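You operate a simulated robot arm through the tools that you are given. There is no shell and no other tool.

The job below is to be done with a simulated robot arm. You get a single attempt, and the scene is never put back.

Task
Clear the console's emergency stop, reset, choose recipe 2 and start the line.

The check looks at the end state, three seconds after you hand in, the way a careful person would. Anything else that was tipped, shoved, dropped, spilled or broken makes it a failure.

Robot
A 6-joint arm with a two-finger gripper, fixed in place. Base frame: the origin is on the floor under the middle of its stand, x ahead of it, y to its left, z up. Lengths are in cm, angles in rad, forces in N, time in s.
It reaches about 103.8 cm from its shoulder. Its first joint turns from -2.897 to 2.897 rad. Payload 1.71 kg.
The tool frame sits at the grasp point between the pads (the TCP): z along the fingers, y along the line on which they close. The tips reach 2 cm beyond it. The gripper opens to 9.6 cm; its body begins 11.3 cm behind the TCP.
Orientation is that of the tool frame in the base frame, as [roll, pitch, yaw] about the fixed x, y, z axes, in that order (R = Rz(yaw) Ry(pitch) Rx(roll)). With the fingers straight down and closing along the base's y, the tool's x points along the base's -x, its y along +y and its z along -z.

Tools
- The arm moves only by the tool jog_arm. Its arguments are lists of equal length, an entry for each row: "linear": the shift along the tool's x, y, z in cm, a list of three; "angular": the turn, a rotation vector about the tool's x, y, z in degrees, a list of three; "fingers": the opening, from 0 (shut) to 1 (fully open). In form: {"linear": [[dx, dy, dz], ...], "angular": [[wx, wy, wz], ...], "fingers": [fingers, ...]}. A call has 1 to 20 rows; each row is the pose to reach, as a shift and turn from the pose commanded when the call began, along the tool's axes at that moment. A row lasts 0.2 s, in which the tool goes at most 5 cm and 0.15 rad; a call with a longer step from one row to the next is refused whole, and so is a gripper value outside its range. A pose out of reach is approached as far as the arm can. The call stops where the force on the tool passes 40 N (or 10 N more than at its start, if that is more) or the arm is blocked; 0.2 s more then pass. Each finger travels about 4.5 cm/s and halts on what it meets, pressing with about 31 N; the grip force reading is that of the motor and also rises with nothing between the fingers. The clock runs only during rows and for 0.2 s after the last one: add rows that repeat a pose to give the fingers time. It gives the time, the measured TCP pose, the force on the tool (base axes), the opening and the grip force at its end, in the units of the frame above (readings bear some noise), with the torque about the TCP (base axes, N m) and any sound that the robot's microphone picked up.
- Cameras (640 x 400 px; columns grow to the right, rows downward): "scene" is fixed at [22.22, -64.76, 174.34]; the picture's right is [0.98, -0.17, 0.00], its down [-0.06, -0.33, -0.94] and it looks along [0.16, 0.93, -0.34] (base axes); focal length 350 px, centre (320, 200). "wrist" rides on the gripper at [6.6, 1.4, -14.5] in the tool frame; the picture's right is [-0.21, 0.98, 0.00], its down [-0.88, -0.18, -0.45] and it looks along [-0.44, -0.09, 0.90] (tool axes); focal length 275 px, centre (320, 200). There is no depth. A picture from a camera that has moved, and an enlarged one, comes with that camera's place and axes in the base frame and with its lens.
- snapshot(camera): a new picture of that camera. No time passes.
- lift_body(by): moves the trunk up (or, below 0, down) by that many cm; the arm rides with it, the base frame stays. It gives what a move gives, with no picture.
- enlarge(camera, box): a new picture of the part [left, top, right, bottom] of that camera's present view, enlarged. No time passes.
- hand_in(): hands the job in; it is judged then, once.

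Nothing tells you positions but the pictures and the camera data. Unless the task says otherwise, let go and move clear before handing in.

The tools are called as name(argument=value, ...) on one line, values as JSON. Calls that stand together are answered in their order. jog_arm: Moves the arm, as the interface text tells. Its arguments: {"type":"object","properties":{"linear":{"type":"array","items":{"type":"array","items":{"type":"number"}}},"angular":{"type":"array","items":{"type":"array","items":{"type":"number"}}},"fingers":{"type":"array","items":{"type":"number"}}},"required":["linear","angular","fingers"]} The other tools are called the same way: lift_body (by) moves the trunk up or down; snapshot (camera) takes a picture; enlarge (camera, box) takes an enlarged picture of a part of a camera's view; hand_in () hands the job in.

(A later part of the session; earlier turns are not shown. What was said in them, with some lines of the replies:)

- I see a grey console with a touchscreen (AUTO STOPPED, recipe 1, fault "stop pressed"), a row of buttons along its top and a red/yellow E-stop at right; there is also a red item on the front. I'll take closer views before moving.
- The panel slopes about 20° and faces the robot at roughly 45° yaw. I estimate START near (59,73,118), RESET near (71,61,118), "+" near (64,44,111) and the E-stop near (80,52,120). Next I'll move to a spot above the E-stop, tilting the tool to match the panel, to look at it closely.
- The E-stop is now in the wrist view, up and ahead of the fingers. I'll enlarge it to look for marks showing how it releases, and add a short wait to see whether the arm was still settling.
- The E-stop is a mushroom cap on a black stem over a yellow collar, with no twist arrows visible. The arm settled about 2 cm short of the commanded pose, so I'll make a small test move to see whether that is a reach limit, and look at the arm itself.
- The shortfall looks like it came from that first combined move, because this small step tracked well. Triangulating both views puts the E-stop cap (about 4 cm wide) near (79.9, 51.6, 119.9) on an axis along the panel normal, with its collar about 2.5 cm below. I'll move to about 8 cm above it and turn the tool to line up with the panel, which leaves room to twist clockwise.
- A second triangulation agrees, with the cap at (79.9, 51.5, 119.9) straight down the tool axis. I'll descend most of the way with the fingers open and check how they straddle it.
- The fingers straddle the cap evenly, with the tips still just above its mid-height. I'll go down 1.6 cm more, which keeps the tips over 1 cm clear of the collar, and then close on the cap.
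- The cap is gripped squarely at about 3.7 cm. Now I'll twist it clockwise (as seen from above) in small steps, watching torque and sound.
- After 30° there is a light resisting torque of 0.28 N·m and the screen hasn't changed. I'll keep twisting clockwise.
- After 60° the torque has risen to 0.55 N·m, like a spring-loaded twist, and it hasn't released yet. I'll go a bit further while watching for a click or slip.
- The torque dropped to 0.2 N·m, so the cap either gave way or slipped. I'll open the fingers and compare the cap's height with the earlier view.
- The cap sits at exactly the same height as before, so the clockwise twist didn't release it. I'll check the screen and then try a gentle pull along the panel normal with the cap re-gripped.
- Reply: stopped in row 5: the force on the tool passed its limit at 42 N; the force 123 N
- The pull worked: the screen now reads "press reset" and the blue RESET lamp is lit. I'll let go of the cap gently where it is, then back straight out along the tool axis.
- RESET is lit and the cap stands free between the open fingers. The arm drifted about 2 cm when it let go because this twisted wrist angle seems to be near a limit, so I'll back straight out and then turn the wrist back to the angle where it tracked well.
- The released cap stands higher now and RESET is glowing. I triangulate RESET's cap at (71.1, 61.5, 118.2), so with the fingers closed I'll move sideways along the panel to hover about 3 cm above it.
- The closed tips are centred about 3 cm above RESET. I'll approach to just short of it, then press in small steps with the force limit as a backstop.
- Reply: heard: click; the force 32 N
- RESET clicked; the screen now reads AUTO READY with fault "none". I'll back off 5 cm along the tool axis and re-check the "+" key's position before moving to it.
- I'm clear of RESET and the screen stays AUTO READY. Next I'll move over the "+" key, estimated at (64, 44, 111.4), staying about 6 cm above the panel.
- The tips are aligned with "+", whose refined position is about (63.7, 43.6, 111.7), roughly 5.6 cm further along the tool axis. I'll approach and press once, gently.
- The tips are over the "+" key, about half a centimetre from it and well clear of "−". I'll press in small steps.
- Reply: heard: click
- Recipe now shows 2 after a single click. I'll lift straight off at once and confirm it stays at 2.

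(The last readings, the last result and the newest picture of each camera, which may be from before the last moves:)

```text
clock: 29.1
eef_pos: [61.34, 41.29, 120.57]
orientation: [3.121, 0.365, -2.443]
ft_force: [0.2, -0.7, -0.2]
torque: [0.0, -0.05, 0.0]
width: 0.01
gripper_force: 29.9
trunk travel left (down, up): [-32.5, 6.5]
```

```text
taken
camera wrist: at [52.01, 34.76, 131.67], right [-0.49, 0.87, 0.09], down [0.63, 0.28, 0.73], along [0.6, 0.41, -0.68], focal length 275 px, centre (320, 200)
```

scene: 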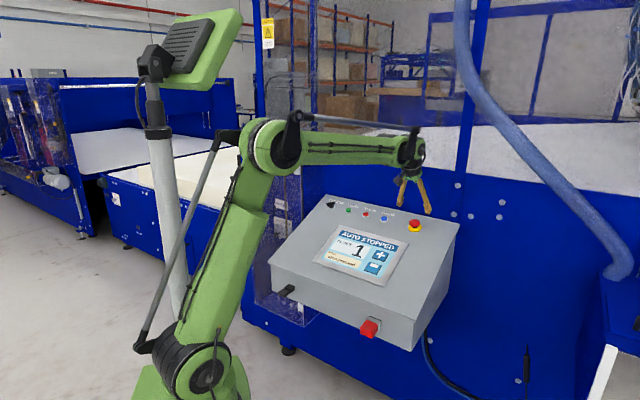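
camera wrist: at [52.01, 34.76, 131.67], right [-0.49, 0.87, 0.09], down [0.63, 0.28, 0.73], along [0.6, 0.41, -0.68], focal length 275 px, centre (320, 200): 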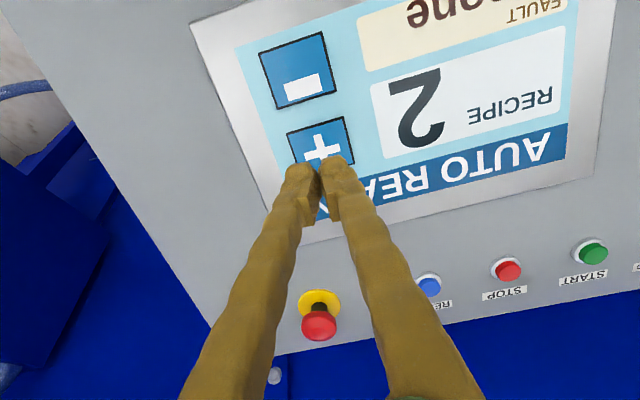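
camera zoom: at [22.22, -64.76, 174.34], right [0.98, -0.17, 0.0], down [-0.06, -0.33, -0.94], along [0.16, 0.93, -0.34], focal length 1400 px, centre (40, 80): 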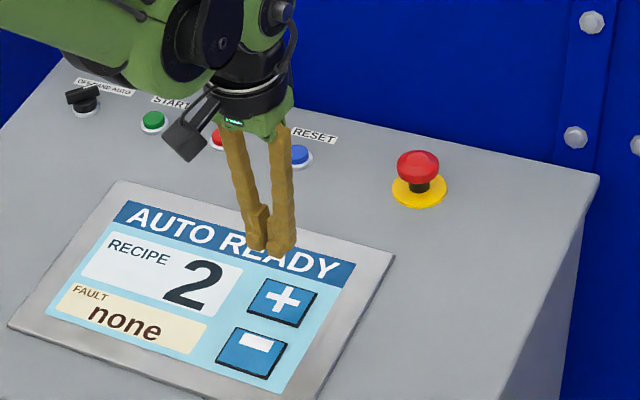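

Recipe 2 holds, with AUTO READY and no fault. I estimate START at about (58.9, 73.5, 118.1), so I'll travel well above the panel to a hover over it and re-check before pressing, taking care with STOP nearby.

jog_arm(linear=[[-2.1, 3.25, 0], [-4.2, 6.5, 0], [-6.3, 9.75, 0], [-8.4, 13.0, 0], [-10.5, 16.25, 0.5], [-12.6, 19.5, 1], [-14.7, 22.8, 1.5], [-16.75, 26.04, 2.0], [-16.75, 26.04, 2.5], [-16.75, 26.04, 2.5]], angular=[[0, 0, 0], [0, 0, 0], [0, 0, 0], [0, 0, 0], [0, 0, 0], [0, 0, 0], [0, 0, 0], [0, 0, 0], [0, 0, 0], [0, 0, 0]], fingers=[0, 0, 0, 0, 0, 0, 0, 0, 0, 0])

snapshot(camera="wrist")

enlarge(camera="scene", box=[310, 170, 470, 270])

```text
clock: 31.3
eef_pos: [57.24, 71.91, 124.69]
orientation: [3.121, 0.366, -2.444]
ft_force: [0.2, -0.3, 0.2]
torque: [-0.02, -0.01, 0.03]
width: 0.0
gripper_force: 29.5
trunk travel left (down, up): [-32.5, 6.5]
```

```text
taken
camera wrist: at [47.87, 65.41, 135.78], right [-0.49, 0.87, 0.09], down [0.63, 0.28, 0.73], along [0.6, 0.41, -0.68], focal length 275 px, centre (320, 200)
```

wrist: 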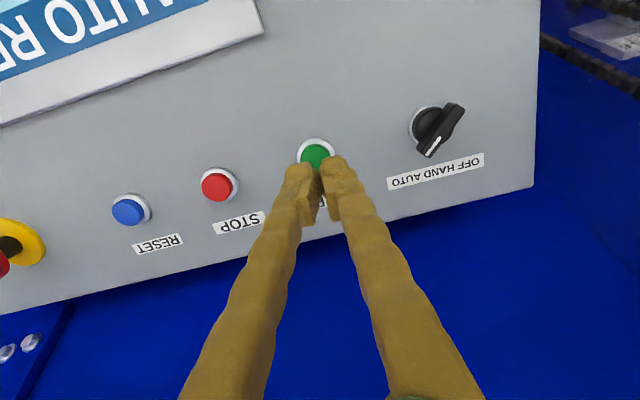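

```text
4.00 times, centred on (390, 220) of scene
camera zoom: at [22.22, -64.76, 174.34], right [0.98, -0.17, 0.0], down [-0.06, -0.33, -0.94], along [0.16, 0.93, -0.34], focal length 1400 px, centre (40, 120)
```

zoom: 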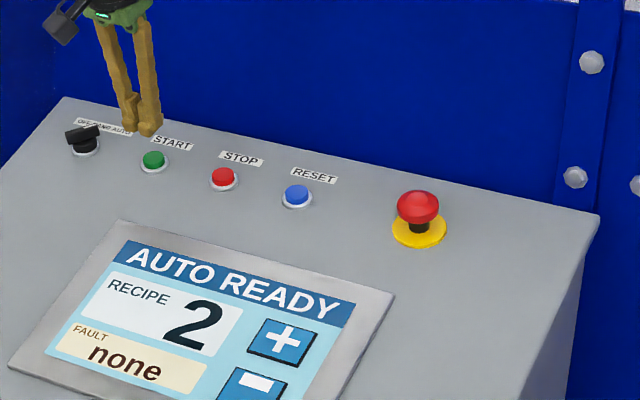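

The wrist view shows START directly ahead of the tips, with the STOP and mode knobs each about 8 cm away. I'll descend to just above it with a small centring correction, then press in fine steps.

jog_arm(linear=[[0.2, -0.1, 1.2], [0.35, -0.12, 2.4], [0.35, -0.12, 3.4], [0.35, -0.12, 3.8], [0.35, -0.12, 3.8]], angular=[[0, 0, 0], [0, 0, 0], [0, 0, 0], [0, 0, 0], [0, 0, 0]], fingers=[0, 0, 0, 0, 0])

enlarge(camera="scene", box=[320, 190, 400, 240])

enlarge(camera="wrist", box=[240, 100, 400, 200])

```text
clock: 32.5
eef_pos: [57.95, 72.49, 120.96]
orientation: [3.123, 0.367, -2.443]
ft_force: [-0.5, 0.5, 0.6]
torque: [-0.01, -0.02, 0.05]
width: 0.0
gripper_force: 29.5
trunk travel left (down, up): [-32.5, 6.5]
```

```text
8.00 times, centred on (360, 215) of scene
camera zoom: at [22.22, -64.76, 174.34], right [0.98, -0.17, 0.0], down [-0.06, -0.33, -0.94], along [0.16, 0.93, -0.34], focal length 2801 px, centre (0, 80)
```

zoom: 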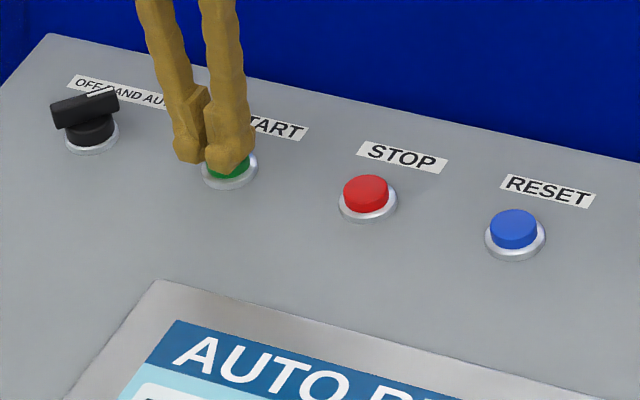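

```text
4.00 times, centred on (320, 150) of wrist
camera zoom: at [48.62, 66.07, 132.08], right [-0.49, 0.87, 0.09], down [0.63, 0.28, 0.73], along [0.6, 0.41, -0.68], focal length 1101 px, centre (320, 400)
```

zoom: 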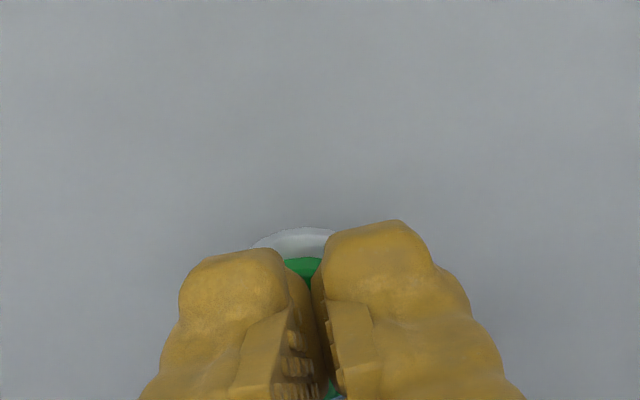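

Projecting the tip position back into the scene image puts it centred on START and about 0.5 cm above its cap. I'll press now in fine steps.

jog_arm(linear=[[0, 0, 0.25], [0, 0, 0.5], [0, 0, 0.65], [0, 0, 0.8], [0, 0, 0.8]], angular=[[0, 0, 0], [0, 0, 0], [0, 0, 0], [0, 0, 0], [0, 0, 0]], fingers=[0, 0, 0, 0, 0])

enlarge(camera="scene", box=[310, 180, 470, 280])

```text
clock: 33.7
eef_pos: [57.98, 72.72, 120.3]
orientation: [3.121, 0.366, -2.443]
ft_force: [0.2, 0.5, 13.8]
torque: [0.12, -0.08, 0.03]
width: 0.6
gripper_force: 29.7
trunk travel left (down, up): [-32.5, 6.5]
heard: click
```

```text
4.00 times, centred on (390, 230) of scene
camera zoom: at [22.22, -64.76, 174.34], right [0.98, -0.17, 0.0], down [-0.06, -0.33, -0.94], along [0.16, 0.93, -0.34], focal length 1400 px, centre (40, 80)
```

zoom: 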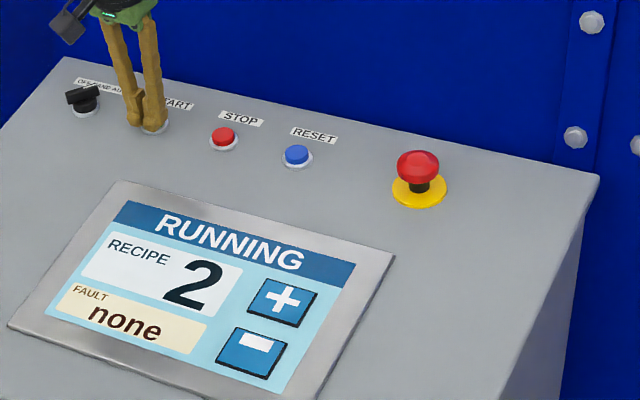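

The screen shows RUNNING, recipe 2, fault none. I'll back straight off START and clear of the console.

jog_arm(linear=[[0, 0, -1.5], [0, 0, -4], [0, 0, -7], [0, 0, -10], [0, 0, -13], [0, 0, -13]], angular=[[0, 0, 0], [0, 0, 0], [0, 0, 0], [0, 0, 0], [0, 0, 0], [0, 0, 0]], fingers=[0, 0, 0, 0, 0, 0])

snapshot(camera="scene")

enlarge(camera="scene", box=[250, 180, 474, 320])

snapshot(camera="wrist")

```text
clock: 35.1
eef_pos: [54.68, 69.82, 132.5]
orientation: [3.122, 0.367, -2.445]
ft_force: [0.3, 0.7, 0.7]
torque: [-0.03, 0.04, 0.01]
width: 0.0
gripper_force: 29.6
trunk travel left (down, up): [-32.5, 6.5]
```

```text
taken
```

scene: 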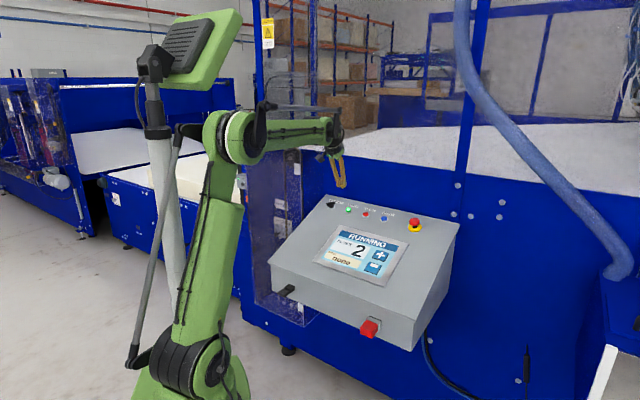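

```text
2.86 times, centred on (362, 250) of scene
camera zoom: at [22.22, -64.76, 174.34], right [0.98, -0.17, 0.0], down [-0.06, -0.33, -0.94], along [0.16, 0.93, -0.34], focal length 1000 px, centre (200, 57)
```

zoom: 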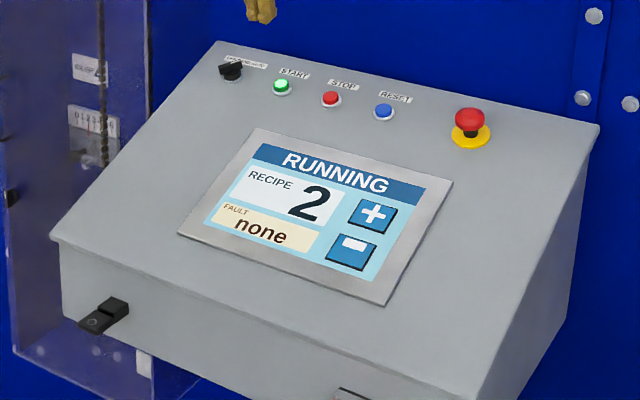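

```text
taken
camera wrist: at [45.41, 63.3, 143.62], right [-0.49, 0.87, 0.09], down [0.63, 0.28, 0.73], along [0.6, 0.41, -0.68], focal length 275 px, centre (320, 200)
```

wrist: 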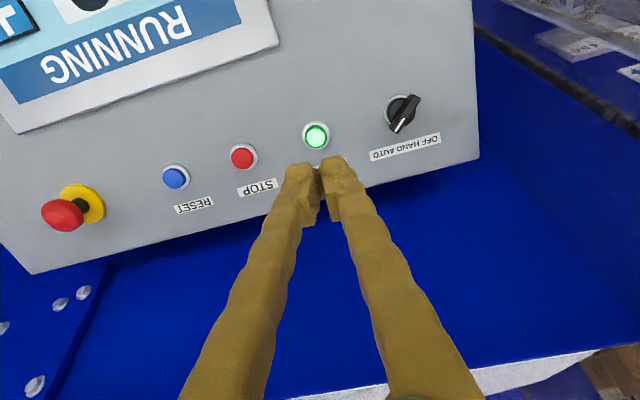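

The arm is clear, START is lit green, the mode knob is still in AUTO, and the screen shows RUNNING, recipe 2. I'll wait briefly to confirm it stays that way.

jog_arm(linear=[[0, 0, -1], [0, 0, -2], [0, 0, -2], [0, 0, -2], [0, 0, -2], [0, 0, -2], [0, 0, -2], [0, 0, -2], [0, 0, -2], [0, 0, -2], [0, 0, -2], [0, 0, -2], [0, 0, -2], [0, 0, -2], [0, 0, -2]], angular=[[0, 0, 0], [0, 0, 0], [0, 0, 0], [0, 0, 0], [0, 0, 0], [0, 0, 0], [0, 0, 0], [0, 0, 0], [0, 0, 0], [0, 0, 0], [0, 0, 0], [0, 0, 0], [0, 0, 0], [0, 0, 0], [0, 0, 0]], fingers=[0.1, 0.2, 0.3, 0.3, 0.3, 0.3, 0.3, 0.3, 0.3, 0.3, 0.3, 0.3, 0.3, 0.3, 0.3])

enlarge(camera="scene", box=[250, 180, 474, 320])

```text
clock: 38.3
eef_pos: [54.09, 69.2, 134.27]
orientation: [3.12, 0.367, -2.444]
ft_force: [0.2, -0.4, 0.2]
torque: [-0.01, 0.01, 0.0]
width: 2.88
gripper_force: 0.1
trunk travel left (down, up): [-32.5, 6.5]
```

```text
2.86 times, centred on (362, 250) of scene
camera zoom: at [22.22, -64.76, 174.34], right [0.98, -0.17, 0.0], down [-0.06, -0.33, -0.94], along [0.16, 0.93, -0.34], focal length 1000 px, centre (200, 57)
```

zoom: 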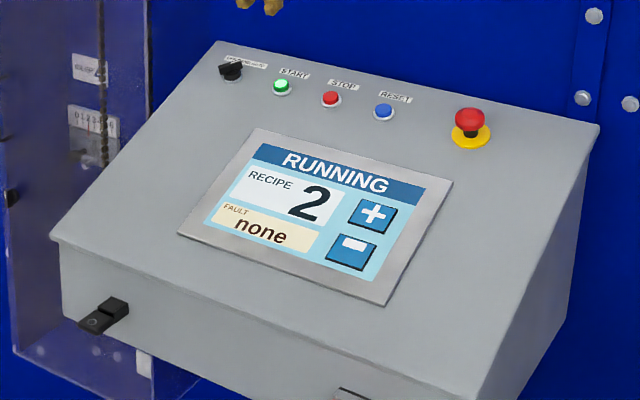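

The state is steady: RUNNING, recipe 2, fault none, with the E-stop released and START lit. The gripper is clear of the console and nothing looks disturbed, so I'm handing in.

hand_in()

```text
The job is handed in.
```

The line is running on recipe 2. The console shows RUNNING with no fault, and that held for about three seconds before I handed in.

- **Emergency stop:** it releases by pulling. I first tried twisting it clockwise, which did nothing, then pulled it up. That pull hit the force limit and briefly loaded the cap at roughly 120 N. The cap now stands in its raised position and looks undamaged.
- **Reset:** one press took the screen from "press reset" to AUTO READY with no fault.
- **Recipe:** one press of "+" moved it from 1 to 2.
- **Start:** one press started the line, and the START button is lit green.

The mode knob is still on AUTO, I didn't touch STOP, and nothing on or around the console looks disturbed. The gripper is clear of the console with nothing in it.
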